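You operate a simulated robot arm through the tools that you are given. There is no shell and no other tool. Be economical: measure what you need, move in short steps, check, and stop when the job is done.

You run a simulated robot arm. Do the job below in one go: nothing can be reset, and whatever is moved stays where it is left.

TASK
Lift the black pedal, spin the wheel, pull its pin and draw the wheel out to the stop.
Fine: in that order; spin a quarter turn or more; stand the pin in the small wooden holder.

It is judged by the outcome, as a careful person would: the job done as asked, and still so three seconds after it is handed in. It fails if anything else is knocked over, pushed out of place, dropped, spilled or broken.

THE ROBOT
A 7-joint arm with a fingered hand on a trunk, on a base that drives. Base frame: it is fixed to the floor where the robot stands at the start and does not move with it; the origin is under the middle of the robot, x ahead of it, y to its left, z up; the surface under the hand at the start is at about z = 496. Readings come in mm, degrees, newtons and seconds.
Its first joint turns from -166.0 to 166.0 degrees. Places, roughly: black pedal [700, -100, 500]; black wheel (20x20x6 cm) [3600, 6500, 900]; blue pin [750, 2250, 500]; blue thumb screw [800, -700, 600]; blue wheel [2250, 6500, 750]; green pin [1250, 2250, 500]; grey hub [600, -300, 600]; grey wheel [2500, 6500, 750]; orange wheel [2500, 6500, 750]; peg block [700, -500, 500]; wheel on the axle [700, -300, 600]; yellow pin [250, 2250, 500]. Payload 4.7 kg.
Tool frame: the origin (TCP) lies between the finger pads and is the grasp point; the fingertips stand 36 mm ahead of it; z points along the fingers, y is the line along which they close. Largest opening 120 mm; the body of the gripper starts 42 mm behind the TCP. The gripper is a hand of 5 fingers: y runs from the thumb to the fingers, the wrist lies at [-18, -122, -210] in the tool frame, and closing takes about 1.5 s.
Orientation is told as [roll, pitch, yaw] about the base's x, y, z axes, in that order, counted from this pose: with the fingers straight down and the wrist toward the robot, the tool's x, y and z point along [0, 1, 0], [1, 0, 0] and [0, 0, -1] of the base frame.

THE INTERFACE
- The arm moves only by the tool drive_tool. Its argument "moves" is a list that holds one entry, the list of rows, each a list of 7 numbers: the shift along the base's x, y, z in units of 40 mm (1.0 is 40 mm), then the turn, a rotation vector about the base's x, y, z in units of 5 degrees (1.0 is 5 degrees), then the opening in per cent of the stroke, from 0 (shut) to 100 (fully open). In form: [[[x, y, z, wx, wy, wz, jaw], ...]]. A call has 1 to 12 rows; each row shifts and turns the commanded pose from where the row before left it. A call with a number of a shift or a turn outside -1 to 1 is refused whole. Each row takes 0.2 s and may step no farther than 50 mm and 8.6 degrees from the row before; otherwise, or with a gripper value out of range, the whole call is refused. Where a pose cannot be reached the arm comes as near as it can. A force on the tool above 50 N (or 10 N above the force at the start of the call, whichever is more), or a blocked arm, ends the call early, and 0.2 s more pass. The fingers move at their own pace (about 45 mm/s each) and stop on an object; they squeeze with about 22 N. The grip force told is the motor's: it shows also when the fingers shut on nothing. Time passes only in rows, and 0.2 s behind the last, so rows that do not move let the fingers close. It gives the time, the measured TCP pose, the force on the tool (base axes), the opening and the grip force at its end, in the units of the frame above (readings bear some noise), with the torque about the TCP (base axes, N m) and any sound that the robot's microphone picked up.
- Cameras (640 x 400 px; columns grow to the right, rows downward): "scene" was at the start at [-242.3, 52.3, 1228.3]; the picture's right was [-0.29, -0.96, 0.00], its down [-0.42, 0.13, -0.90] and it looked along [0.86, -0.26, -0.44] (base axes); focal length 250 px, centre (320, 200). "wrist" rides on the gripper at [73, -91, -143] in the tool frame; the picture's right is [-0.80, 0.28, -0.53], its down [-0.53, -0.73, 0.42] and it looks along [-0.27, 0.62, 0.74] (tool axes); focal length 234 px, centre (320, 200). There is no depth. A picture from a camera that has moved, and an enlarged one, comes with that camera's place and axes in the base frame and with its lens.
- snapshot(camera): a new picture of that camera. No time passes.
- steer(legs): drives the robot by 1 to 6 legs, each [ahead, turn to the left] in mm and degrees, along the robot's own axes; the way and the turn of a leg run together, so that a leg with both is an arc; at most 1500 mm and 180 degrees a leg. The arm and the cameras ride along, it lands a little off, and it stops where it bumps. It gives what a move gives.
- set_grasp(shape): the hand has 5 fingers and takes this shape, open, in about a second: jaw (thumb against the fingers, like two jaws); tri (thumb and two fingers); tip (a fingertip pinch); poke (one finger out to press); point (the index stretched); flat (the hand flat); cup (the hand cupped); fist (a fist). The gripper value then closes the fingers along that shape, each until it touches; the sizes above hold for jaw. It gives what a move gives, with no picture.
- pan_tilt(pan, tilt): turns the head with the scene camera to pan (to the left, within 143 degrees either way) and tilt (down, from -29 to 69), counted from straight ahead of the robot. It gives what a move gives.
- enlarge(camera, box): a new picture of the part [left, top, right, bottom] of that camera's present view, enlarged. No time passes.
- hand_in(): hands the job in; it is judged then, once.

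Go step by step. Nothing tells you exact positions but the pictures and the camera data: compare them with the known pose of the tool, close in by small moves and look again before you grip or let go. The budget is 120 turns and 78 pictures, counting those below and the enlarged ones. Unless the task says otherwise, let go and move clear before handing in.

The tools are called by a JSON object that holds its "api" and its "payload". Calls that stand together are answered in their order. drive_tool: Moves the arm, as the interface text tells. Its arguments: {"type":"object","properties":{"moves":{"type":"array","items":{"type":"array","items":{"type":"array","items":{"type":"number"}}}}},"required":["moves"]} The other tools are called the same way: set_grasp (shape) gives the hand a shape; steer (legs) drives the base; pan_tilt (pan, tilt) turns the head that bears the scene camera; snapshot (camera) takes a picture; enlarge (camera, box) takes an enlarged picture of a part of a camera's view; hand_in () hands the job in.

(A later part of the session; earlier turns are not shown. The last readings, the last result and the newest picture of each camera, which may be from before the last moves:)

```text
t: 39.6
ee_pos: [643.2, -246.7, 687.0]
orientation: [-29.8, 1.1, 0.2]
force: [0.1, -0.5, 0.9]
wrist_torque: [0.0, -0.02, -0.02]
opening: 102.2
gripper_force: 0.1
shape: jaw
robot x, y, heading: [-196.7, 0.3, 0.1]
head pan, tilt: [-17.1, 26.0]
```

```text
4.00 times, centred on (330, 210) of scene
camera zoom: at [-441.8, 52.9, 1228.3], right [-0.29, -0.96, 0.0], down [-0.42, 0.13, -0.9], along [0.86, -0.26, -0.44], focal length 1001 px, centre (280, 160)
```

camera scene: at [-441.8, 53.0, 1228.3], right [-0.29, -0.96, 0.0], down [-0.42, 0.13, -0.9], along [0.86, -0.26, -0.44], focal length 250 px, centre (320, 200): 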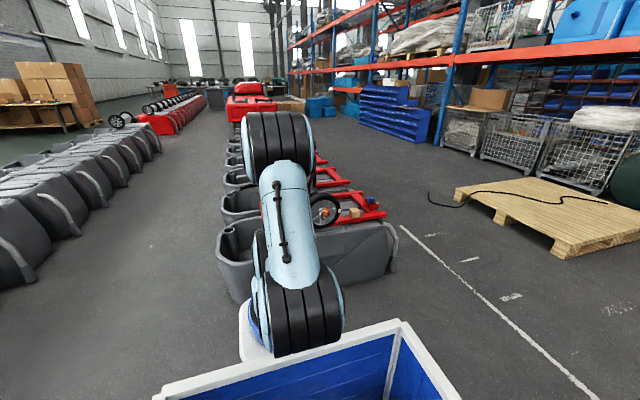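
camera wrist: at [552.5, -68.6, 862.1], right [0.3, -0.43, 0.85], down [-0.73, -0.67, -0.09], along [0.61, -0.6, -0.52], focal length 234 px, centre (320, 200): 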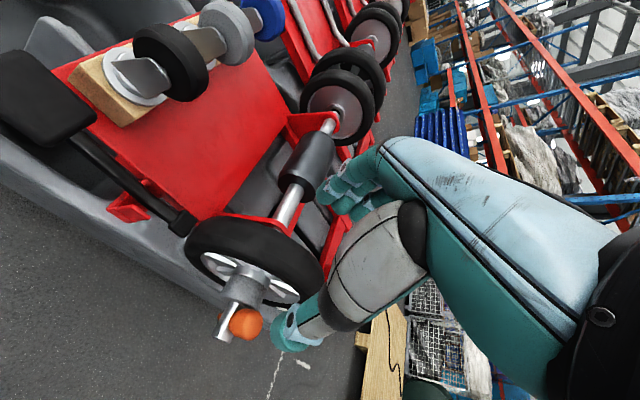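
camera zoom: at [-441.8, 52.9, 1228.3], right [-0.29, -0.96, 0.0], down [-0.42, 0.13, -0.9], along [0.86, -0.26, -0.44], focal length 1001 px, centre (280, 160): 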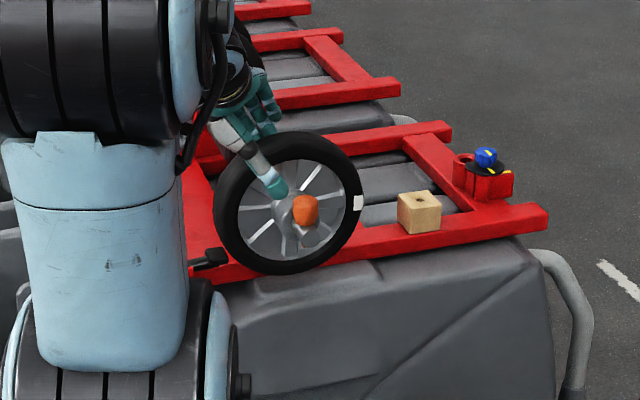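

The thumb tip is a bit deep near the hub, so I'll back off 10 mm radially and then pinch the tire.

{"api": "drive_tool", "payload": {"moves": [[[0, 0.12, 0.22, 0, 0, 0, 85], [0, 0, 0, 0, 0, 0, 50], [0, 0, 0, 0, 0, 0, 25], [0, 0, 0, 0, 0, 0, 10], [0, 0, 0, 0, 0, 0, 10], [0, 0, 0, 0, 0, 0, 10]]]}}

{"api": "enlarge", "payload": {"camera": "wrist", "box": [180, 130, 440, 370]}}

```text
t: 41.0
ee_pos: [640.9, -242.9, 695.8]
orientation: [-29.7, 1.3, 0.0]
force: [0.9, 0.7, 2.4]
wrist_torque: [-0.05, -0.11, 0.09]
opening: 42.0
gripper_force: 2.7
shape: jaw
robot x, y, heading: [-202.2, -1.4, 0.0]
head pan, tilt: [-17.1, 26.0]
```

```text
1.67 times, centred on (310, 250) of wrist
camera zoom: at [551.3, -109.5, 784.5], right [0.3, -0.44, 0.85], down [-0.73, -0.67, -0.09], along [0.61, -0.6, -0.52], focal length 390 px, centre (337, 117)
```

zoom: 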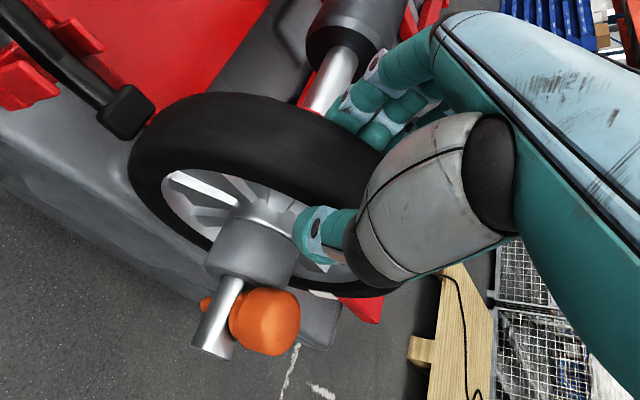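

The tire is gripped (42 mm). Turning it along its arc, first 30°.

{"api": "drive_tool", "payload": {"moves": [[[0, -0.195, 0.1, 1, 0, 0, 10], [0, -0.205, 0.083, 1, 0, 0, 10], [0, -0.21, 0.065, 1, 0, 0, 10], [0, -0.215, 0.048, 1, 0, 0, 10], [0, -0.218, 0.028, 1, 0, 0, 10], [0, -0.22, 0.008, 1, 0, 0, 10]]]}}

{"api": "enlarge", "payload": {"camera": "scene", "box": [270, 160, 390, 260]}}

```text
t: 42.4
ee_pos: [642.7, -292.2, 709.4]
orientation: [0.3, 0.9, 0.7]
force: [3.1, -1.6, 0.7]
wrist_torque: [-0.27, -0.28, 0.07]
opening: 40.7
gripper_force: 21.9
shape: jaw
robot x, y, heading: [-200.8, -0.8, 0.1]
head pan, tilt: [-17.1, 26.0]
```

```text
4.00 times, centred on (330, 210) of scene
camera zoom: at [-441.7, 52.8, 1228.3], right [-0.29, -0.96, 0.0], down [-0.42, 0.13, -0.9], along [0.86, -0.26, -0.44], focal length 1001 px, centre (280, 160)
```

zoom: 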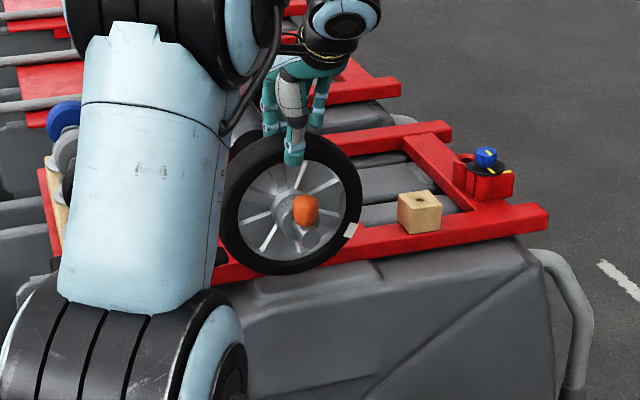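

The wheel turns (white mark moved) and the pin stays still. Continuing the stroke to the right.

{"api": "drive_tool", "payload": {"moves": [[[0, -0.22, -0.01, 1, 0, 0, 10], [0, -0.22, -0.03, 1, 0, 0, 10], [0, -0.215, -0.05, 1, 0, 0, 10], [0, -0.208, -0.068, 1, 0, 0, 10], [0, -0.205, -0.085, 1, 0, 0, 10], [0, -0.195, -0.1, 1, 0, 0, 10], [0, -0.185, -0.12, 1, 0, 0, 10], [0, -0.173, -0.135, 1, 0, 0, 10], [0, -0.163, -0.15, 1, 0, 0, 10], [0, -0.148, -0.163, 1, 0, 0, 10]]]}}

{"api": "enlarge", "payload": {"camera": "scene", "box": [270, 160, 390, 260]}}

```text
t: 44.6
ee_pos: [642.9, -371.9, 676.7]
orientation: [50.2, -0.2, 1.0]
force: [-5.2, -27.5, 27.2]
wrist_torque: [-0.15, -0.45, -0.32]
opening: 41.6
gripper_force: 22.2
shape: jaw
robot x, y, heading: [-201.5, 0.5, -0.4]
head pan, tilt: [-17.1, 26.0]
```

```text
4.00 times, centred on (330, 210) of scene
camera zoom: at [-442.8, 52.8, 1228.1], right [-0.3, -0.96, 0.0], down [-0.42, 0.13, -0.9], along [0.86, -0.27, -0.44], focal length 1001 px, centre (280, 160)
```

zoom: 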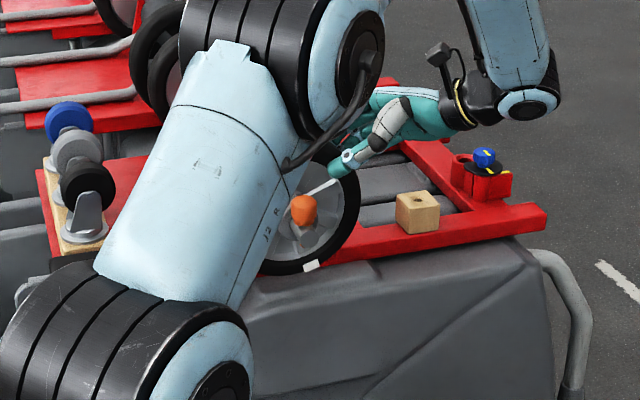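

About 80° so far, with some radial pressure. I'll ease outward 5 mm and turn 20° more.

{"api": "drive_tool", "payload": {"moves": [[[0, -0.1, 0.1, 0, 0, 0, 10], [0, -0.133, -0.175, 1, 0, 0, 10], [0, -0.118, -0.188, 1, 0, 0, 10], [0, -0.1, -0.195, 1, 0, 0, 10], [0, -0.083, -0.205, 1, 0, 0, 10], [0, 0, 0, 0, 0, 0, 10]]]}}

{"api": "enlarge", "payload": {"camera": "scene", "box": [270, 160, 390, 260]}}

{"api": "snapshot", "payload": {"camera": "wrist"}}

```text
t: 46.0
ee_pos: [641.9, -393.2, 646.1]
orientation: [70.2, -0.4, 1.0]
force: [0.4, -27.5, 11.7]
wrist_torque: [-0.22, -0.37, -0.56]
opening: 41.9
gripper_force: 22.4
shape: jaw
robot x, y, heading: [-197.7, -0.5, 0.1]
head pan, tilt: [-17.1, 26.0]
```

```text
4.00 times, centred on (330, 210) of scene
camera zoom: at [-442.1, 52.1, 1228.3], right [-0.3, -0.96, 0.0], down [-0.42, 0.13, -0.9], along [0.86, -0.27, -0.44], focal length 1001 px, centre (280, 160)
```

zoom: 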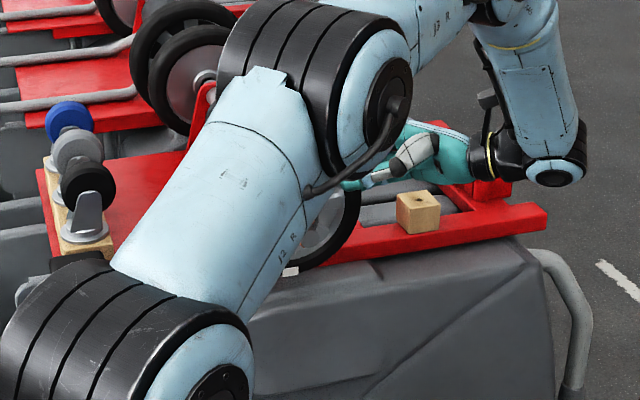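

```text
35 pictures are left
camera wrist: at [551.6, -505.3, 762.3], right [0.3, -0.76, -0.58], down [-0.73, 0.21, -0.65], along [0.61, 0.61, -0.5], focal length 234 px, centre (320, 200)
```

wrist: 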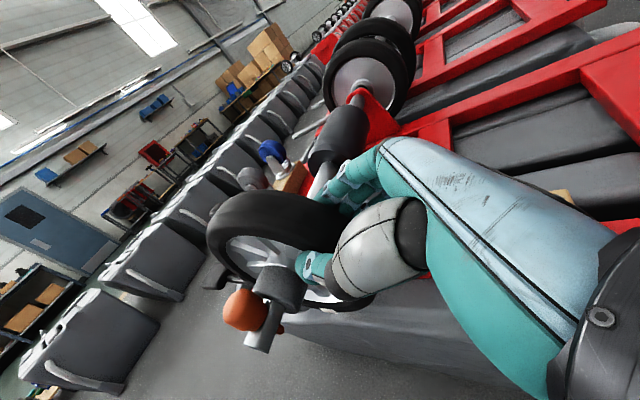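

Roughly 100° turned. For margin I'll open, back off a little, sweep back over the tire without touching, and turn once more.

{"api": "drive_tool", "payload": {"moves": [[[0, 0, 0, 0, 0, 0, 85], [0, 0, 0, 0, 0, 0, 85], [0, 0, 0, 0, 0, 0, 85], [0, 0, 0, 0, 0, 0, 85], [0, -0.23, 0.09, 0, 0, 0, 85], [0, 0, 0, 0, 0, 0, 85]]]}}

{"api": "drive_tool", "payload": {"moves": [[[0, 0.1, 0.235, -1, 0, 0, 85], [0, 0.12, 0.225, -1, 0, 0, 85], [0, 0.14, 0.213, -1, 0, 0, 85], [0, 0.158, 0.2, -1, 0, 0, 85], [0, 0.175, 0.188, -1, 0, 0, 85], [0, 0.193, 0.17, -1, 0, 0, 85], [0, 0.203, 0.153, -1, 0, 0, 85], [0, 0.218, 0.133, -1, 0, 0, 85], [0, 0.228, 0.115, -1, 0, 0, 85], [0, 0.238, 0.095, -1, 0, 0, 85], [0, 0.245, 0.073, -1, 0, 0, 85], [0, 0.25, 0.053, -1, 0, 0, 85]]]}}

{"api": "enlarge", "payload": {"camera": "scene", "box": [270, 160, 390, 260]}}

```text
t: 47.4
ee_pos: [641.4, -400.6, 650.1]
orientation: [70.2, -0.3, 1.1]
force: [0.4, -0.7, -0.5]
wrist_torque: [-0.02, 0.04, 0.02]
opening: 102.0
gripper_force: 0.1
shape: jaw
robot x, y, heading: [-199.4, 2.1, -0.0]
head pan, tilt: [-17.1, 26.0]
```

```text
t: 50.0
ee_pos: [642.0, -310.9, 723.6]
orientation: [10.1, 0.8, 0.8]
force: [-0.2, -0.1, 0.2]
wrist_torque: [0.01, 0.0, 0.01]
opening: 102.0
gripper_force: 0.1
shape: jaw
robot x, y, heading: [-202.6, 1.6, -0.2]
head pan, tilt: [-17.1, 26.0]
```

```text
4.00 times, centred on (330, 210) of scene
camera zoom: at [-441.7, 52.5, 1228.3], right [-0.29, -0.96, 0.0], down [-0.42, 0.13, -0.9], along [0.86, -0.27, -0.44], focal length 1001 px, centre (280, 160)
```

zoom: 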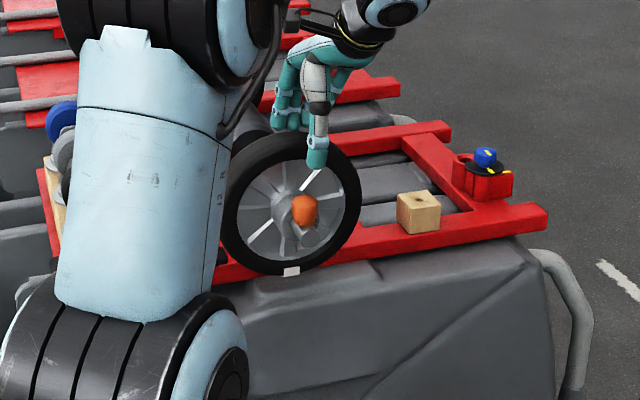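

The mark has gone from 3 to 6 o'clock, just about a quarter turn. I'll grip again and add about 45°.

{"api": "drive_tool", "payload": {"moves": [[[0, 0.03, -0.28, 0, 0, 0, 85], [0, 0, 0, 0, 0, 0, 40], [0, 0, 0, 0, 0, 0, 10], [0, 0, 0, 0, 0, 0, 10], [0, 0, 0, 0, 0, 0, 10], [0, 0, 0, 0, 0, 0, 10], [0, 0, 0, 0, 0, 0, 10]]]}}

{"api": "drive_tool", "payload": {"moves": [[[0, -0.223, -0.048, 1, 0, 0, 10], [0, -0.225, -0.065, 1, 0, 0, 10], [0, -0.215, -0.085, 1, 0, 0, 10], [0, -0.208, -0.105, 1, 0, 0, 10], [0, -0.195, -0.12, 1, 0, 0, 10], [0, -0.188, -0.138, 1, 0, 0, 10], [0, -0.173, -0.155, 1, 0, 0, 10], [0, -0.158, -0.168, 1, 0, 0, 10], [0, -0.145, -0.18, 1, 0, 0, 10], [0, 0, 0, 0, 0, 0, 10]]]}}

{"api": "drive_tool", "payload": {"moves": [[[0, 0, 0, 0, 0, 0, 85], [0, 0, 0, 0, 0, 0, 85], [0, 0, 0, 0, 0, 0, 85], [0, 0, 0, 0, 0, 0, 85], [0, -0.8, 0.6, 0, 0, 0, 85], [0, -0.8, 0.6, -1, 0, 0, 85], [0, 0, 0.8, -1, 0, 0, 85], [0, 0, 0.8, -1, 0, 0, 85], [0, 0, 0.5, -1, 0, 0, 85], [0, 0, 0.3, -1, 0, 0, 85]]]}}

{"api": "enlarge", "payload": {"camera": "scene", "box": [270, 160, 390, 260]}}

```text
t: 51.6
ee_pos: [641.6, -308.8, 711.3]
orientation: [10.3, 0.9, 0.8]
force: [-2.7, -0.2, 1.4]
wrist_torque: [-0.03, -0.04, 0.05]
opening: 40.4
gripper_force: 22.1
shape: jaw
robot x, y, heading: [-198.0, 1.7, -0.1]
head pan, tilt: [-17.1, 26.0]
```

```text
t: 53.8
ee_pos: [641.7, -379.8, 672.1]
orientation: [55.1, -0.3, 1.1]
force: [-4.5, -30.8, 25.2]
wrist_torque: [-0.02, -0.48, -0.39]
opening: 41.1
gripper_force: 21.8
shape: jaw
robot x, y, heading: [-199.1, 0.4, -0.0]
head pan, tilt: [-17.1, 26.0]
```

```text
t: 56.0
ee_pos: [642.3, -441.8, 813.0]
orientation: [30.3, 0.5, 1.1]
force: [0.3, 0.0, -1.0]
wrist_torque: [0.05, 0.0, -0.01]
opening: 102.1
gripper_force: 0.0
shape: jaw
robot x, y, heading: [-196.1, 2.9, 0.0]
head pan, tilt: [-17.1, 26.0]
```

```text
4.00 times, centred on (330, 210) of scene
camera zoom: at [-441.7, 52.2, 1228.4], right [-0.29, -0.96, 0.0], down [-0.42, 0.13, -0.9], along [0.86, -0.27, -0.44], focal length 1001 px, centre (280, 160)
```

zoom: 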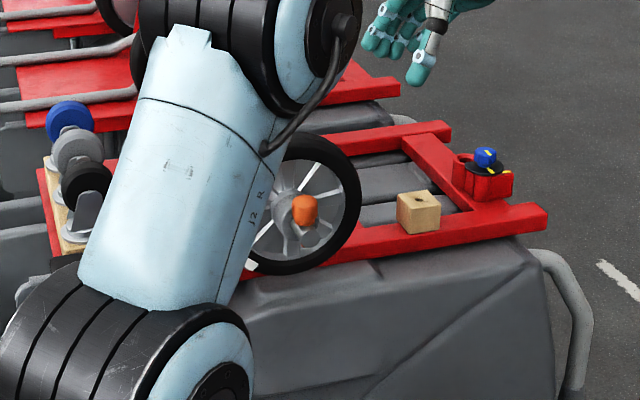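

The wheel is now about 130° round and released. The pin stands vertically with its cap close to the hub, so I'd like a narrow pinch. I'll try the tip shape and look at it.

{"api": "set_grasp", "payload": {"shape": "tip"}}

{"api": "drive_tool", "payload": {"moves": [[[-0.5, 0, 0.3, -1, 0, 0, 50], [-0.5, 0, 0.3, -1, 0, 0, 50], [-0.5, 0, 0.3, -1, 0, 0, 50], [0, 0, 0, -1, 0, 0, 50], [0, 0, 0, -1, 0, 0, 50], [0, 0, 0, -1, 0, 0, 50], [0, 0, 0, 0, 0, 0, 50]]]}}

{"api": "snapshot", "payload": {"camera": "wrist"}}

```text
t: 56.9
ee_pos: [642.6, -442.7, 813.7]
orientation: [30.2, 0.4, 1.0]
force: [-1.1, 0.2, 0.6]
wrist_torque: [-0.01, 0.01, -0.02]
opening: 119.8
gripper_force: 0.1
shape: tip
robot x, y, heading: [-196.2, -3.5, -0.2]
head pan, tilt: [-17.1, 26.0]
```

```text
t: 58.5
ee_pos: [582.2, -443.0, 851.1]
orientation: [0.0, 0.9, 0.7]
force: [-0.1, -0.3, -0.1]
wrist_torque: [0.0, -0.06, 0.0]
opening: 60.4
gripper_force: 0.0
shape: tip
robot x, y, heading: [-202.0, -3.2, -0.3]
head pan, tilt: [-17.1, 26.0]
```

```text
32 pictures are left
camera wrist: at [492.6, -372.0, 994.5], right [0.3, -0.8, 0.52], down [-0.73, -0.54, -0.41], along [0.61, -0.26, -0.75], focal length 234 px, centre (320, 200)
```

wrist: 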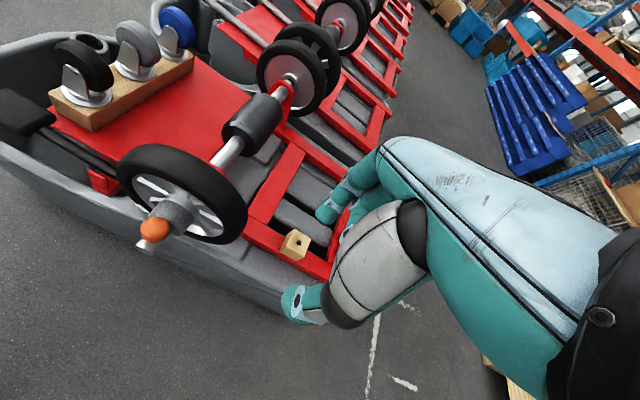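

The tip shape extends just thumb and index, with the rest curled away. I'll yaw the hand -90° so it closes along y beside the hub, while moving over the pin at height.

{"api": "drive_tool", "payload": {"moves": [[[0, 0.3, 0, 0, 0, -1, 60], [0, 0.3, 0, 0, 0, -1, 60], [0, 0.3, 0, 0, 0, -1, 60], [0, 0.3, 0, 0, 0, -1, 60], [0, 0.3, 0, 0, 0, -1, 60], [0, 0.3, 0, 0, 0, -1, 60], [0, 0.3, 0, 0, 0, -1, 60], [0, 0.3, 0, 0, 0, -1, 60], [0, 0.3, 0, 0, 0, -1, 60], [0, 0.3, 0, 0, 0, -1, 60], [0, 0.3, 0, 0, 0, -1, 60], [0, 0.3, 0, 0, 0, -1, 60]]]}}

{"api": "drive_tool", "payload": {"moves": [[[0, 0, 0, 0, 0, -1, 60], [0, 0, 0, 0, 0, -1, 60], [0, 0, 0, 0, 0, -1, 60], [0, 0, 0, 0, 0, -1, 60], [0, 0, 0, 0, 0, -1, 60], [0, 0, 0, 0, 0, -1, 60], [-0.1, 0, 0, 0, -1, 0, 60], [-0.1, 0, 0, 0, -1, 0, 60], [-0.1, 0, 0, 0, -1, 0, 60], [-0.1, 0, 0, 0, -1, 0, 60], [-0.1, 0, 0, 0, -1, 0, 60], [0, 0, 0, 0, 0, 0, 60]]]}}

{"api": "snapshot", "payload": {"camera": "wrist"}}

{"api": "snapshot", "payload": {"camera": "scene"}}

```text
t: 61.1
ee_pos: [592.2, -323.7, 827.6]
orientation: [2.0, -6.9, -46.4]
force: [0.3, -0.7, 0.7]
wrist_torque: [0.0, 0.02, 0.01]
opening: 71.8
gripper_force: 0.1
shape: tip
out of reach, approached as far as the arm can: row 7, 8, 9, 10, 11
robot x, y, heading: [-199.0, -1.6, -0.3]
head pan, tilt: [-17.1, 26.0]
```

```text
t: 63.7
ee_pos: [573.0, -323.2, 827.2]
orientation: [26.9, -12.0, -80.5]
force: [-0.7, 0.1, -0.5]
wrist_torque: [0.01, 0.0, -0.01]
opening: 72.0
gripper_force: 0.0
shape: tip
robot x, y, heading: [-198.5, 0.1, -0.1]
head pan, tilt: [-17.1, 26.0]
```

```text
31 pictures are left
camera wrist: at [552.8, -203.3, 964.9], right [-0.9, -0.41, 0.16], down [-0.38, 0.53, -0.76], along [0.22, -0.74, -0.63], focal length 234 px, centre (320, 200)
```

wrist: 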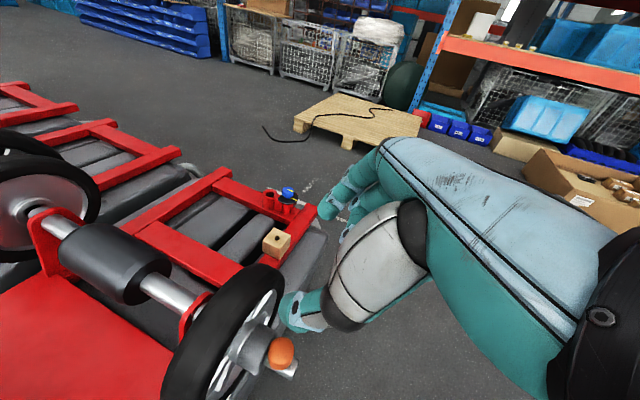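

```text
30 pictures are left
camera scene: at [-441.8, 52.4, 1228.3], right [-0.29, -0.96, 0.0], down [-0.42, 0.13, -0.9], along [0.86, -0.27, -0.44], focal length 250 px, centre (320, 200)
```

scene: 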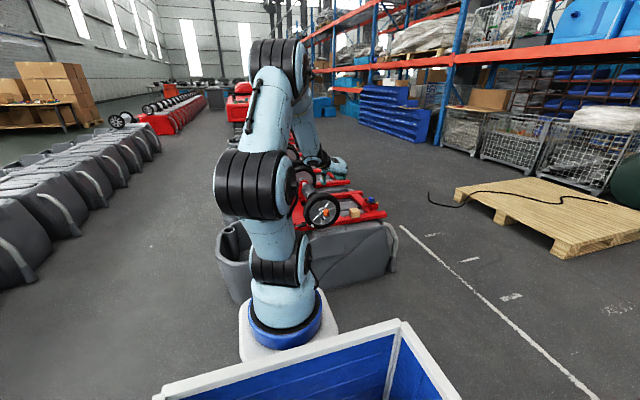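

Tool axis is tilted ~27° toward the wheel as wanted. I'll correct the closing line onto y and lower to just above the pin.

{"api": "drive_tool", "payload": {"moves": [[[0, 0.21, -0.6, 0.8, 0, -0.63, 60], [0, 0.21, -0.6, 0.8, 0, -0.63, 60], [0, 0.21, -0.6, 0.8, 0, -0.63, 60], [0, 0, 0, 0, 0, 0, 60]]]}}

{"api": "snapshot", "payload": {"camera": "wrist"}}

```text
t: 64.7
ee_pos: [574.0, -298.6, 755.5]
orientation: [27.9, -0.1, -90.1]
force: [0.1, -0.1, 0.9]
wrist_torque: [-0.01, -0.02, 0.02]
opening: 71.7
gripper_force: 0.2
shape: tip
robot x, y, heading: [-199.6, -2.6, -0.0]
head pan, tilt: [-17.1, 26.0]
```

```text
29 pictures are left
camera wrist: at [571.1, -207.5, 915.8], right [-0.96, -0.28, 0.09], down [-0.27, 0.73, -0.62], along [0.11, -0.62, -0.78], focal length 234 px, centre (320, 200)
```

wrist: 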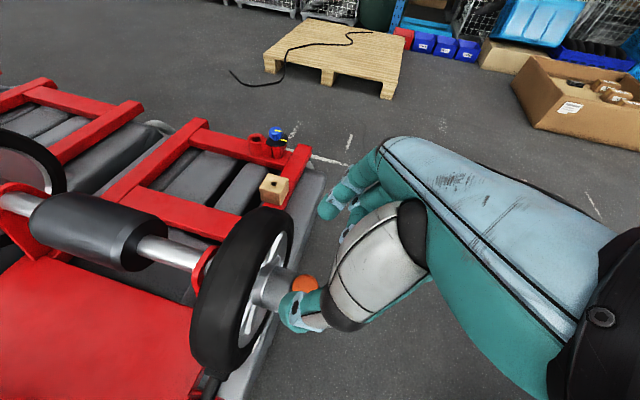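

Clean pose. Zooming to check the cap against the fingertips.

{"api": "enlarge", "payload": {"camera": "wrist", "box": [220, 170, 380, 340]}}

{"api": "enlarge", "payload": {"camera": "scene", "box": [285, 170, 365, 235]}}

```text
2.35 times, centred on (300, 255) of wrist
camera zoom: at [571.1, -207.5, 915.8], right [-0.96, -0.28, 0.09], down [-0.27, 0.73, -0.62], along [0.11, -0.62, -0.78], focal length 551 px, centre (367, 71)
```

zoom: 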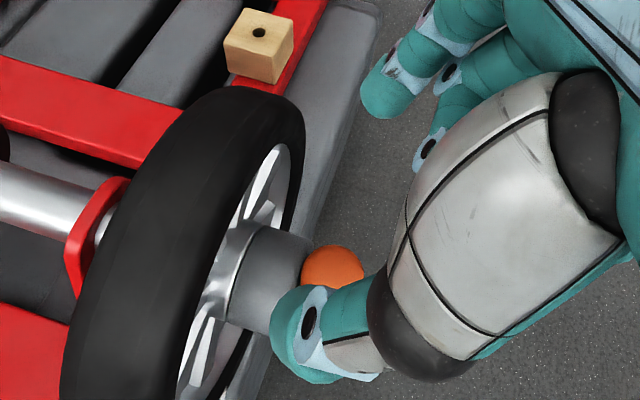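

```text
6.15 times, centred on (325, 202) of scene
camera zoom: at [-441.8, 52.4, 1228.3], right [-0.29, -0.96, 0.0], down [-0.42, 0.13, -0.9], along [0.86, -0.26, -0.44], focal length 1539 px, centre (289, 185)
```

zoom: 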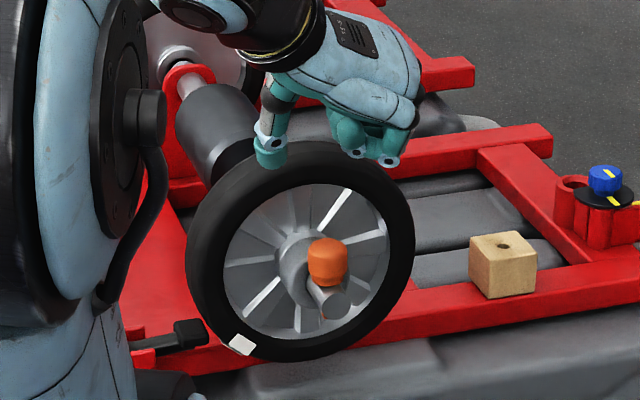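

The tips line up with the cap at (589,-297). Lowering to grip height, then a check before closing.

{"api": "drive_tool", "payload": {"moves": [[[-0.05, 0.02, -0.8, 0, 0, 0, 60], [0, 0.02, -0.8, 0, 0, 0, 60], [0, 0, -0.8, 0, 0, 0, 60], [0, 0, 0, 0, 0, 0, 60]]]}}

{"api": "enlarge", "payload": {"camera": "wrist", "box": [220, 170, 380, 340]}}

{"api": "enlarge", "payload": {"camera": "scene", "box": [285, 170, 365, 235]}}

```text
t: 65.7
ee_pos: [570.5, -296.9, 658.9]
orientation: [27.9, 0.0, -90.1]
force: [-0.3, 0.4, -0.4]
wrist_torque: [-0.01, -0.01, 0.01]
opening: 71.8
gripper_force: 0.0
shape: tip
robot x, y, heading: [-198.7, 1.0, 0.2]
head pan, tilt: [-17.1, 26.0]
```

```text
2.35 times, centred on (300, 255) of wrist
camera zoom: at [568.4, -206.5, 818.8], right [-0.96, -0.28, 0.09], down [-0.27, 0.73, -0.62], along [0.11, -0.62, -0.78], focal length 551 px, centre (367, 71)
```

zoom: 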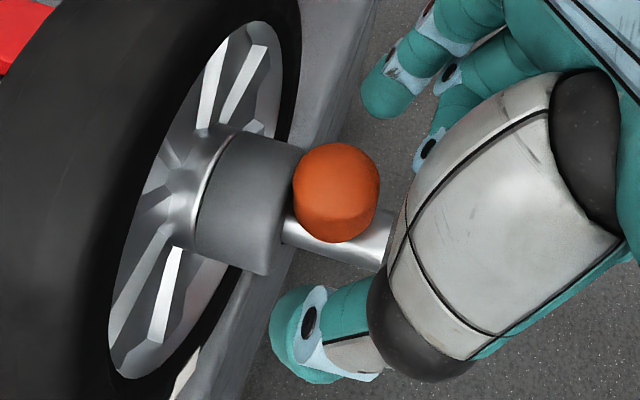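

```text
6.15 times, centred on (325, 202) of scene
camera zoom: at [-441.8, 52.4, 1228.3], right [-0.29, -0.96, 0.0], down [-0.42, 0.13, -0.9], along [0.86, -0.27, -0.44], focal length 1539 px, centre (289, 185)
```

zoom: 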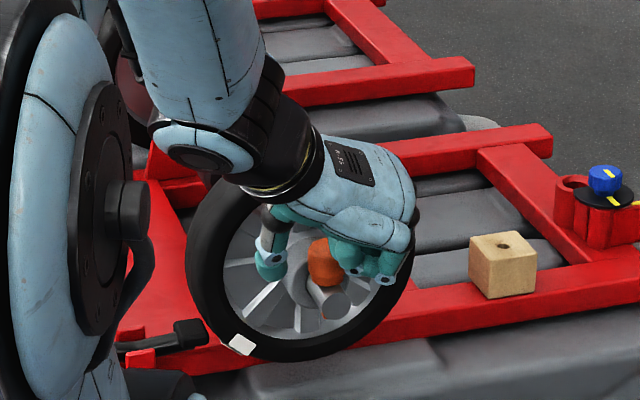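

The cap sits between thumb and index. Closing.

{"api": "drive_tool", "payload": {"moves": [[[0, 0, -0.05, 0, 0, 0, 40], [0, 0, 0, 0, 0, 0, 20], [0, 0, 0, 0, 0, 0, 5], [0, 0, 0, 0, 0, 0, 5], [0, 0, 0, 0, 0, 0, 5], [0, 0, 0, 0, 0, 0, 5]]]}}

{"api": "enlarge", "payload": {"camera": "wrist", "box": [220, 170, 380, 340]}}

```text
t: 67.1
ee_pos: [571.0, -297.0, 656.2]
orientation: [27.8, 0.0, -90.2]
force: [-1.6, -0.2, -2.0]
wrist_torque: [0.01, 0.05, -0.03]
opening: 23.7
gripper_force: 22.4
shape: tip
robot x, y, heading: [-198.8, -1.8, -0.1]
head pan, tilt: [-17.1, 26.0]
```

```text
2.35 times, centred on (300, 255) of wrist
camera zoom: at [568.4, -206.4, 816.6], right [-0.96, -0.28, 0.09], down [-0.27, 0.73, -0.62], along [0.11, -0.62, -0.78], focal length 551 px, centre (367, 71)
```

zoom: 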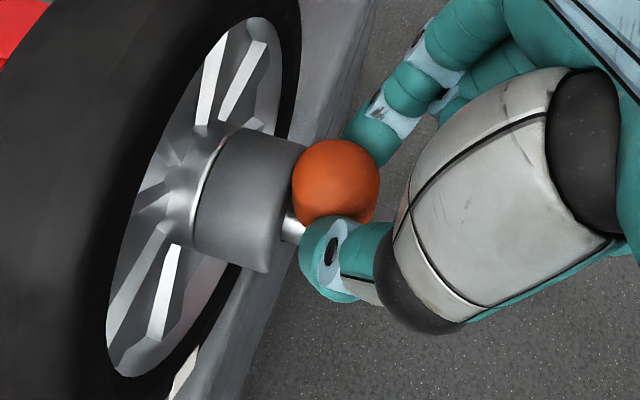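

Cap gripped (24 mm, 22 N). Pulling it straight up gently.

{"api": "drive_tool", "payload": {"moves": [[[0, 0, 0.2, 0, 0, 0, 5], [0, 0, 0.2, 0, 0, 0, 5], [0, 0, 0.3, 0, 0, 0, 5], [0, 0, 0.3, 0, 0, 0, 5], [0, 0, 0.4, 0, 0, 0, 5], [0, 0, 0, 0, 0, 0, 5]]]}}

{"api": "enlarge", "payload": {"camera": "wrist", "box": [220, 170, 380, 340]}}

```text
t: 68.5
ee_pos: [570.8, -295.9, 714.0]
orientation: [27.9, 0.0, -90.1]
force: [-0.8, 0.2, 0.4]
wrist_torque: [-0.03, 0.01, -0.02]
opening: 23.6
gripper_force: 21.7
shape: tip
robot x, y, heading: [-199.7, 0.6, 0.2]
head pan, tilt: [-17.1, 26.0]
```

```text
2.35 times, centred on (300, 255) of wrist
camera zoom: at [569.2, -205.8, 873.4], right [-0.96, -0.28, 0.09], down [-0.27, 0.73, -0.62], along [0.11, -0.62, -0.78], focal length 551 px, centre (367, 71)
```

zoom: 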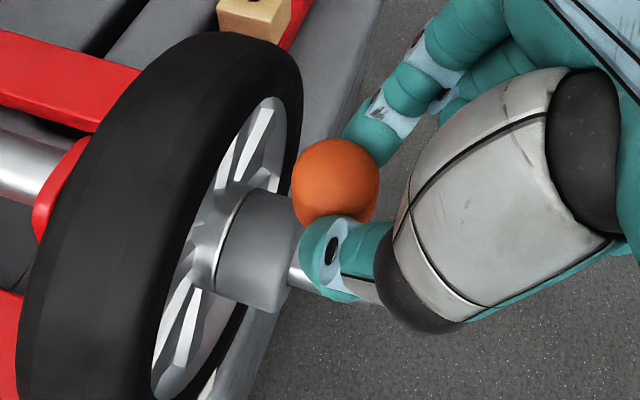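

The pin came out with the hand. Raising clear and looking at the held pin and the holder.

{"api": "drive_tool", "payload": {"moves": [[[0, 0, 0.8, 0, 0, 0, 5], [0, 0, 0.8, 0, 0, 0, 5], [0, 0, 0.8, 0, 0, 0, 5], [0, 0, 0, 0, 0, 0, 5]]]}}

{"api": "enlarge", "payload": {"camera": "scene", "box": [285, 130, 385, 230]}}

{"api": "enlarge", "payload": {"camera": "wrist", "box": [200, 120, 380, 320]}}

```text
t: 69.5
ee_pos: [571.2, -297.1, 809.0]
orientation: [28.0, 0.0, -90.1]
force: [-0.1, 0.1, 0.3]
wrist_torque: [-0.01, 0.04, -0.03]
opening: 23.8
gripper_force: 21.8
shape: tip
robot x, y, heading: [-197.0, -0.5, -0.4]
head pan, tilt: [-17.1, 26.0]
```

```text
4.00 times, centred on (335, 180) of scene
camera zoom: at [-441.8, 52.4, 1228.3], right [-0.29, -0.96, 0.0], down [-0.42, 0.13, -0.9], along [0.86, -0.26, -0.44], focal length 1001 px, centre (260, 280)
```

zoom: 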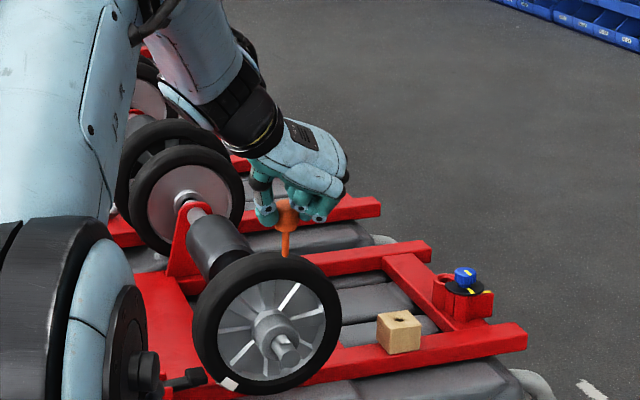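

```text
2.00 times, centred on (290, 220) of wrist
camera zoom: at [568.5, -205.7, 969.5], right [-0.96, -0.28, 0.09], down [-0.27, 0.73, -0.62], along [0.11, -0.62, -0.78], focal length 468 px, centre (380, 160)
```

zoom: 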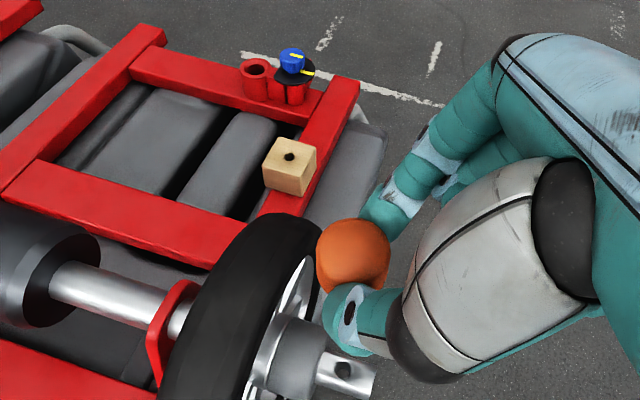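

The pin hangs straight in the grip (tip about 68 mm below TCP height). The holder's hole is around (731,-525,528), a little far, so I'll raise the hand and drive forward 150 mm.

{"api": "drive_tool", "payload": {"moves": [[[0, -0.8, 0.8, 0, 0, 0, 5], [0, -0.8, 0.4, 0, 0, 0, 5], [0, -0.8, 0, 0, 0, 0, 5], [0, 0, 0, 0, 0, 0, 5]]]}}

{"api": "steer", "payload": {"legs": [[150, 0]]}}

```text
t: 70.5
ee_pos: [570.3, -392.8, 857.4]
orientation: [27.9, 0.1, -90.0]
force: [0.3, -0.1, -1.0]
wrist_torque: [0.0, 0.01, 0.03]
opening: 23.6
gripper_force: 21.5
shape: tip
robot x, y, heading: [-196.2, 0.4, -0.0]
head pan, tilt: [-17.1, 26.0]
```

```text
t: 71.9
ee_pos: [721.9, -390.6, 857.9]
orientation: [28.0, 0.0, -89.9]
force: [-0.4, -0.6, -0.7]
wrist_torque: [0.01, -0.03, 0.02]
opening: 23.7
gripper_force: 22.2
shape: tip
robot x, y, heading: [-45.4, 0.5, -0.0]
head pan, tilt: [-17.1, 26.0]
```

Now moving over the holder, still high, then look.

{"api": "drive_tool", "payload": {"moves": [[[-0.05, -0.84, 0, 0, 0, 0, 5], [-0.05, -0.84, 0, 0, 0, 0, 5], [-0.05, -0.84, -0.5, 0, 0, 0, 5], [-0.05, -0.84, -0.8, 0, 0, 0, 5], [0, 0, -1, 0, 0, 0, 5], [0, 0, -1, 0, 0, 0, 5], [0, 0, -0.7, 0, 0, 0, 5], [0, 0, 0, 0, 0, 0, 5]]]}}

{"api": "enlarge", "payload": {"camera": "wrist", "box": [200, 120, 380, 320]}}

{"api": "enlarge", "payload": {"camera": "scene", "box": [340, 160, 440, 260]}}

```text
t: 73.7
ee_pos: [715.7, -525.8, 696.3]
orientation: [27.9, 0.0, -89.9]
force: [-0.7, 0.2, -0.9]
wrist_torque: [-0.01, 0.01, 0.0]
opening: 23.4
gripper_force: 21.9
shape: tip
robot x, y, heading: [-48.9, 0.8, -0.1]
head pan, tilt: [-17.1, 26.0]
```

```text
2.00 times, centred on (290, 220) of wrist
camera zoom: at [712.0, -434.5, 856.3], right [-0.96, -0.28, 0.09], down [-0.27, 0.73, -0.62], along [0.11, -0.62, -0.78], focal length 468 px, centre (380, 160)
```

zoom: 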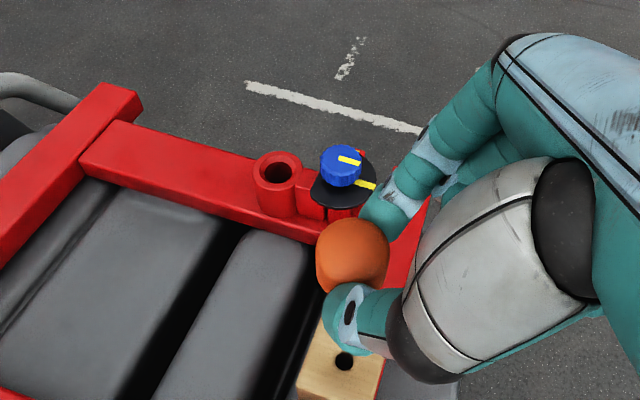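

```text
4.00 times, centred on (390, 210) of scene
camera zoom: at [-290.4, 54.5, 1228.3], right [-0.3, -0.96, 0.0], down [-0.42, 0.13, -0.9], along [0.86, -0.27, -0.44], focal length 1001 px, centre (40, 160)
```

zoom: 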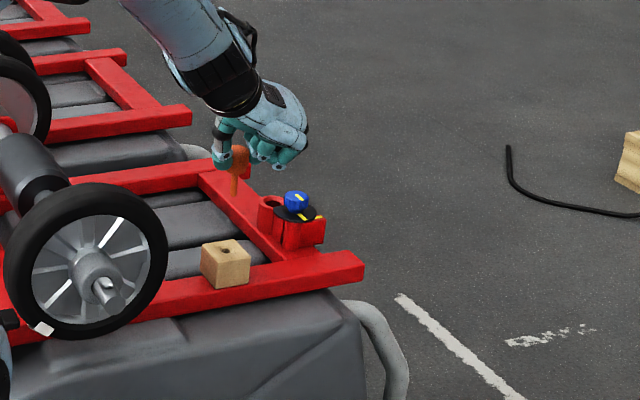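

Two wrist sightings agree: the hole is at (732,-522.5,529). I'll shift 2–3 mm, lower until the tip is just above it, and check.

{"api": "drive_tool", "payload": {"moves": [[[-0.055, 0.075, -0.5, 0, 0, 0, 5], [0, 0, -0.8, 0, 0, 0, 5], [0, 0, -0.8, 0, 0, 0, 5], [0, 0, 0, 0, 0, 0, 5], [0, 0, 0, 0, 0, 0, 5]]]}}

{"api": "enlarge", "payload": {"camera": "scene", "box": [365, 190, 425, 240]}}

{"api": "enlarge", "payload": {"camera": "wrist", "box": [240, 200, 360, 340]}}

```text
t: 74.9
ee_pos: [713.3, -522.5, 613.2]
orientation: [28.0, 0.2, -89.9]
force: [-0.1, -0.7, 1.0]
wrist_torque: [0.01, 0.0, -0.02]
opening: 23.4
gripper_force: 22.1
shape: tip
robot x, y, heading: [-45.0, 0.7, -0.0]
head pan, tilt: [-17.1, 26.0]
```

```text
8.00 times, centred on (395, 215) of scene
camera zoom: at [-290.4, 54.4, 1228.3], right [-0.3, -0.96, 0.0], down [-0.42, 0.13, -0.9], along [0.86, -0.27, -0.44], focal length 2001 px, centre (-280, 80)
```

zoom: 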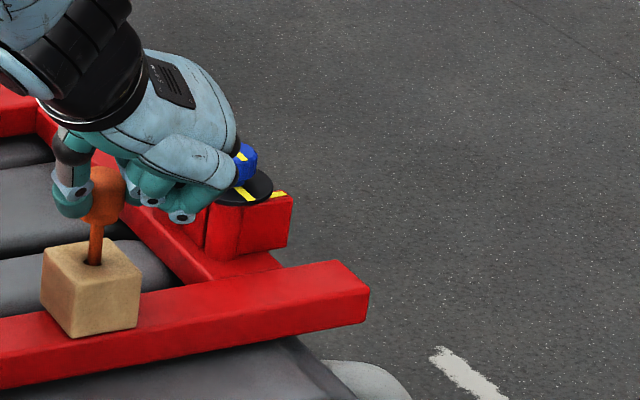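

```text
2.86 times, centred on (300, 270) of wrist
camera zoom: at [709.5, -432.0, 772.9], right [-0.96, -0.28, 0.09], down [-0.27, 0.73, -0.62], along [0.11, -0.62, -0.78], focal length 669 px, centre (377, 0)
```

zoom: 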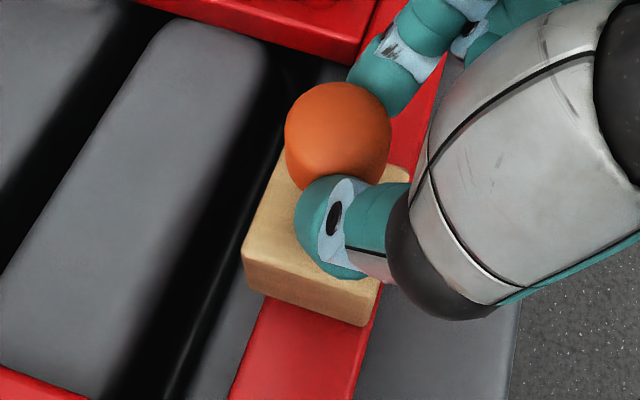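

The tip is at or in the hole's mouth. I'll zoom tightly to check centring.

{"api": "enlarge", "payload": {"camera": "scene", "box": [367, 208, 391, 234]}}

```text
15.38 times, centred on (379, 221) of scene
camera zoom: at [-290.4, 54.4, 1228.3], right [-0.3, -0.96, 0.0], down [-0.42, 0.13, -0.9], along [0.86, -0.27, -0.44], focal length 3849 px, centre (-588, -123)
```

zoom: 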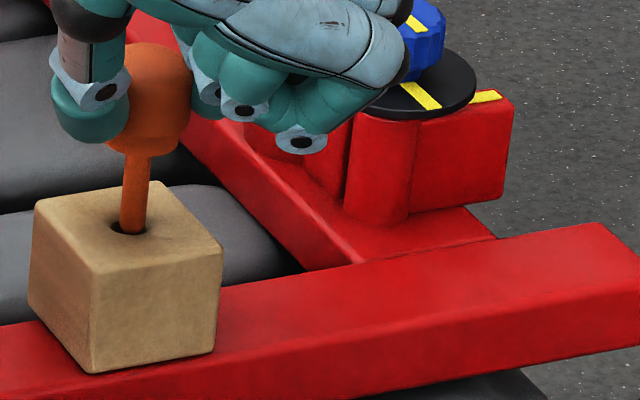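

The shaft is entering the hole, about 1 mm off to the right. I'll nudge +1 mm in y and lower slowly.

{"api": "drive_tool", "payload": {"moves": [[[0, 0.03, -0.1, 0, 0, 0, 5], [0, 0, -0.15, 0, 0, 0, 5], [0, 0, -0.15, 0, 0, 0, 5], [0, 0, 0, 0, 0, 0, 5]]]}}

{"api": "enlarge", "payload": {"camera": "scene", "box": [367, 208, 391, 234]}}

```text
t: 75.9
ee_pos: [711.5, -522.2, 596.5]
orientation: [27.9, 0.0, -89.9]
force: [0.5, 0.6, 0.5]
wrist_torque: [-0.01, 0.02, 0.02]
opening: 23.6
gripper_force: 22.1
shape: tip
robot x, y, heading: [-48.3, 3.2, -0.1]
head pan, tilt: [-17.1, 26.0]
```

```text
15.38 times, centred on (379, 221) of scene
camera zoom: at [-290.4, 54.4, 1228.3], right [-0.3, -0.96, 0.0], down [-0.42, 0.13, -0.9], along [0.86, -0.27, -0.44], focal length 3849 px, centre (-588, -123)
```

zoom: 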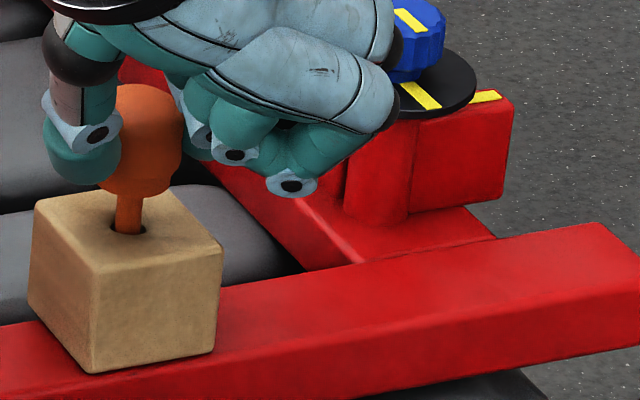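

It's sliding in freely. Lowering further in small steps.

{"api": "drive_tool", "payload": {"moves": [[[0, 0, -0.1, 0, 0, 0, 5], [0, 0, -0.1, 0, 0, 0, 5], [0, 0, -0.08, 0, 0, 0, 5], [0, 0, 0, 0, 0, 0, 5]]]}}

{"api": "enlarge", "payload": {"camera": "scene", "box": [367, 208, 391, 234]}}

```text
t: 76.9
ee_pos: [712.0, -520.5, 586.3]
orientation: [27.9, 0.0, -89.9]
force: [-0.2, 0.9, -0.4]
wrist_torque: [0.01, 0.02, 0.0]
opening: 23.5
gripper_force: 22.0
shape: tip
robot x, y, heading: [-50.6, 3.8, -0.1]
head pan, tilt: [-17.1, 26.0]
```

```text
15.38 times, centred on (379, 221) of scene
camera zoom: at [-290.4, 54.4, 1228.3], right [-0.3, -0.96, 0.0], down [-0.42, 0.13, -0.9], along [0.86, -0.27, -0.44], focal length 3849 px, centre (-588, -123)
```

zoom: 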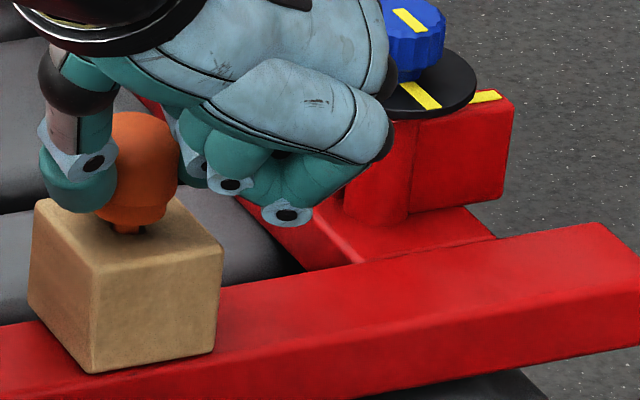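

Nearly seated. Lower 3 mm more, then open and rise.

{"api": "drive_tool", "payload": {"moves": [[[0, 0, -0.05, 0, 0, 0, 5], [0, 0, -0.04, 0, 0, 0, 5], [0, 0, 0, 0, 0, 0, 5], [0, 0, 0, 0, 0, 0, 20], [0, 0, 0, 0, 0, 0, 40], [0, 0, 0, 0, 0, 0, 55], [0, 0, 0, 0, 0, 0, 55], [0, 0, 0, 0, 0, 0, 55]]]}}

{"api": "enlarge", "payload": {"camera": "scene", "box": [367, 208, 391, 234]}}

```text
t: 78.7
ee_pos: [711.4, -520.1, 581.5]
orientation: [27.9, 0.0, -89.9]
force: [-0.9, -0.5, 0.7]
wrist_torque: [0.02, -0.02, 0.02]
opening: 65.4
gripper_force: 0.1
shape: tip
robot x, y, heading: [-47.4, 3.6, -0.1]
head pan, tilt: [-17.1, 26.0]
```

```text
15.38 times, centred on (379, 221) of scene
camera zoom: at [-290.4, 54.4, 1228.3], right [-0.3, -0.96, 0.0], down [-0.42, 0.13, -0.9], along [0.86, -0.27, -0.44], focal length 3849 px, centre (-588, -123)
```

zoom: 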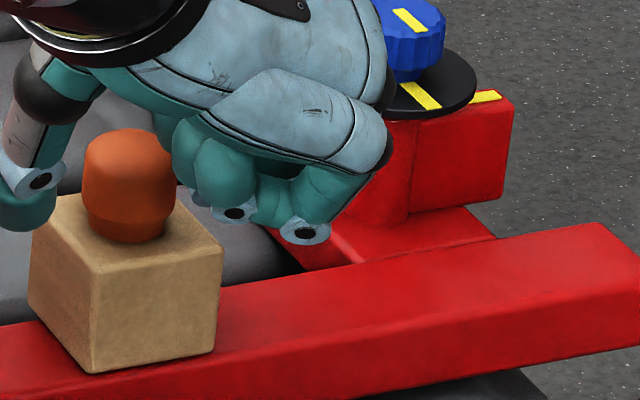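

The pin stands seated in the holder and the block hasn't moved. I'll rise straight up, then return the hand to jaw, fingers down, for the wheel.

{"api": "drive_tool", "payload": {"moves": [[[0, 0, 0.5, 0, 0, 0, 55], [0, 0, 0.8, 0, 0, 0, 55], [0, 0, 1, 0, 0, 0, 55], [0, 0, 1, 0, 0, 0, 55], [0, 0, 1, 0, 0, 0, 55], [0, 0, 1, 0, 0, 0, 55], [0, 0, 1, 0, 1, 0, 55], [0, 0, 0.5, 0, 1, 0, 55], [0, 0.5, 0, 0, 1, 0, 55], [0, 0.5, 0, 0, 1, 0, 55], [0, 0.5, 0, 0, 1, 0, 55], [0, 0.5, 0, 0, 0.6, 0, 55]]]}}

{"api": "drive_tool", "payload": {"moves": [[[-0.1, 0.3, 0, 0, 0, 1, 55], [-0.1, 0.3, 0, 0, 0, 1, 55], [-0.1, 0.3, 0, 0, 0, 1, 55], [-0.1, 0.3, 0, 0, 0, 1, 55], [-0.1, 0.3, 0, 0, 0, 1, 55], [-0.1, 0.3, 0, 0, 0, 1, 55], [-0.1, 0.3, 0, 0, 0, 1, 55], [-0.1, 0.3, 0, 0, 0, 1, 55], [-0.1, 0.3, 0, 0, 0, 1, 55], [-0.1, 0.3, 0, 0, 0, 1, 55], [-0.1, 0.3, 0, 0, 0, 1, 55], [-0.1, 0.3, 0, 0, 0, 1, 55]]]}}

{"api": "drive_tool", "payload": {"moves": [[[0, 0, 0, 0, 0, 1, 55], [0, 0, 0, 0, 0, 1, 55], [0, 0, 0, 0, 0, 1, 55], [0, 0, 0, 0, 0, 1, 55], [0, 0, 0, 0, 0, 1, 55], [0, 0, 0, 0, 0, 1, 55], [0, 0, 0, 0, 0, 0, 55]]]}}

{"api": "set_grasp", "payload": {"shape": "jaw"}}

{"api": "snapshot", "payload": {"camera": "wrist"}}

```text
t: 81.3
ee_pos: [712.0, -440.1, 854.5]
orientation: [-0.2, 0.0, -90.0]
force: [0.0, 0.1, -0.1]
wrist_torque: [0.01, -0.01, 0.04]
opening: 65.7
gripper_force: 0.0
shape: tip
robot x, y, heading: [-47.6, -1.1, -0.1]
head pan, tilt: [-17.1, 26.0]
```

```text
t: 83.9
ee_pos: [663.8, -296.4, 852.9]
orientation: [-0.1, 0.0, -30.0]
force: [-0.2, 0.4, 0.6]
wrist_torque: [0.01, -0.02, -0.02]
opening: 65.7
gripper_force: 0.0
shape: tip
robot x, y, heading: [-50.4, -0.0, -0.3]
head pan, tilt: [-17.1, 26.0]
```

```text
t: 85.5
ee_pos: [663.7, -295.8, 854.4]
orientation: [-0.1, 0.0, 0.2]
force: [-0.6, -0.4, -0.1]
wrist_torque: [0.04, -0.02, 0.0]
opening: 65.7
gripper_force: 0.1
shape: tip
robot x, y, heading: [-42.4, 3.4, -0.2]
head pan, tilt: [-17.1, 26.0]
```

```text
t: 86.4
ee_pos: [663.0, -296.0, 854.6]
orientation: [-0.2, 0.0, 0.1]
force: [0.9, 0.0, -0.4]
wrist_torque: [-0.01, -0.01, -0.02]
opening: 119.9
gripper_force: 0.1
shape: jaw
robot x, y, heading: [-45.0, -1.5, -0.2]
head pan, tilt: [-17.1, 26.0]
```

```text
12 pictures are left
camera wrist: at [572.8, -224.4, 996.8], right [0.28, -0.8, 0.53], down [-0.73, -0.53, -0.42], along [0.62, -0.27, -0.74], focal length 234 px, centre (320, 200)
```

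wrist: 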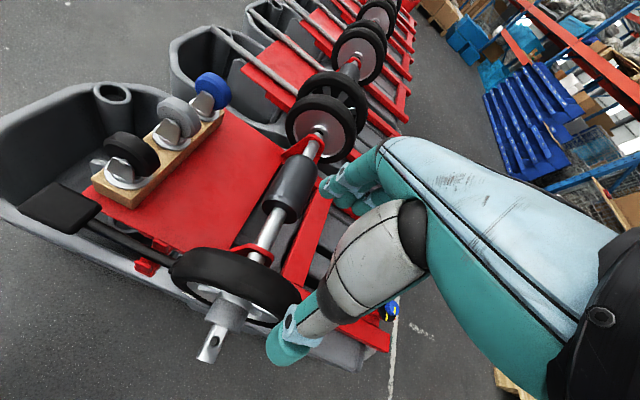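

All good and the pedal is still up. Descending over the tire top and pinching it as before.

{"api": "drive_tool", "payload": {"moves": [[[-0.28, 0, -0.8, 0, 0, 0, 85], [-0.28, 0, -0.8, 0, 0, 0, 85], [0, 0, -1, 0, 0, 0, 85], [0, 0, -0.97, 0, 0, 0, 85], [0, 0, 0, 0, 0, 0, 85]]]}}

{"api": "drive_tool", "payload": {"moves": [[[0, 0, 0, 0, 0, 0, 40], [0, 0, 0, 0, 0, 0, 10], [0, 0, 0, 0, 0, 0, 10], [0, 0, 0, 0, 0, 0, 10], [0, 0, 0, 0, 0, 0, 10], [0, 0, 0, 0, 0, 0, 10]]]}}

{"api": "enlarge", "payload": {"camera": "wrist", "box": [160, 120, 420, 370]}}

```text
t: 87.6
ee_pos: [641.3, -298.5, 713.3]
orientation: [-0.2, 0.0, 0.1]
force: [-0.1, 0.0, 0.7]
wrist_torque: [0.01, 0.0, -0.02]
opening: 102.3
gripper_force: 0.0
shape: jaw
robot x, y, heading: [-45.5, 0.7, -0.0]
head pan, tilt: [-17.1, 26.0]
```

```text
t: 89.0
ee_pos: [641.2, -297.9, 711.3]
orientation: [-0.1, 0.0, 0.1]
force: [-1.7, 0.0, -2.2]
wrist_torque: [0.03, 0.06, 0.06]
opening: 40.0
gripper_force: 21.9
shape: jaw
robot x, y, heading: [-48.8, 1.3, 0.1]
head pan, tilt: [-17.1, 26.0]
```

```text
1.60 times, centred on (290, 245) of wrist
camera zoom: at [550.5, -226.0, 854.7], right [0.28, -0.8, 0.53], down [-0.73, -0.53, -0.42], along [0.62, -0.27, -0.74], focal length 375 px, centre (368, 128)
```

zoom: 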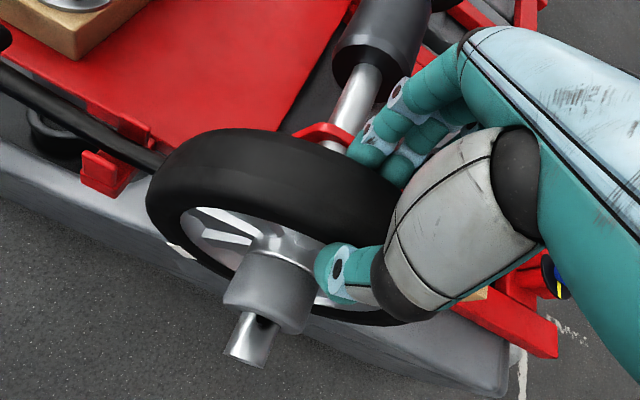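

Gripped. Pulling the wheel straight toward the robot in small steps, watching the force.

{"api": "drive_tool", "payload": {"moves": [[[-0.15, 0, 0, 0, 0, 0, 5], [-0.2, 0, 0, 0, 0, 0, 5], [-0.2, 0, 0, 0, 0, 0, 5], [-0.2, 0, 0, 0, 0, 0, 5], [0, 0, 0, 0, 0, 0, 5]]]}}

{"api": "enlarge", "payload": {"camera": "wrist", "box": [160, 120, 420, 370]}}

```text
t: 90.2
ee_pos: [611.5, -296.9, 711.7]
orientation: [-0.1, -0.1, 0.1]
force: [2.6, -0.4, 3.3]
wrist_torque: [-0.07, -0.11, 0.11]
opening: 39.5
gripper_force: 21.3
shape: jaw
robot x, y, heading: [-51.1, 1.1, -0.3]
head pan, tilt: [-17.1, 26.0]
```

```text
1.60 times, centred on (290, 245) of wrist
camera zoom: at [520.4, -224.7, 854.4], right [0.28, -0.8, 0.53], down [-0.73, -0.53, -0.42], along [0.62, -0.27, -0.74], focal length 375 px, centre (368, 128)
```

zoom: 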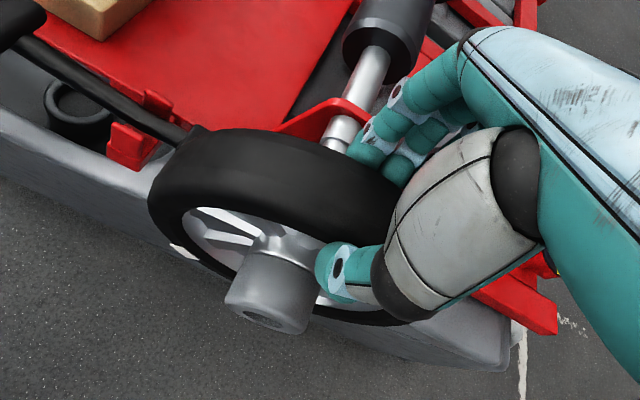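

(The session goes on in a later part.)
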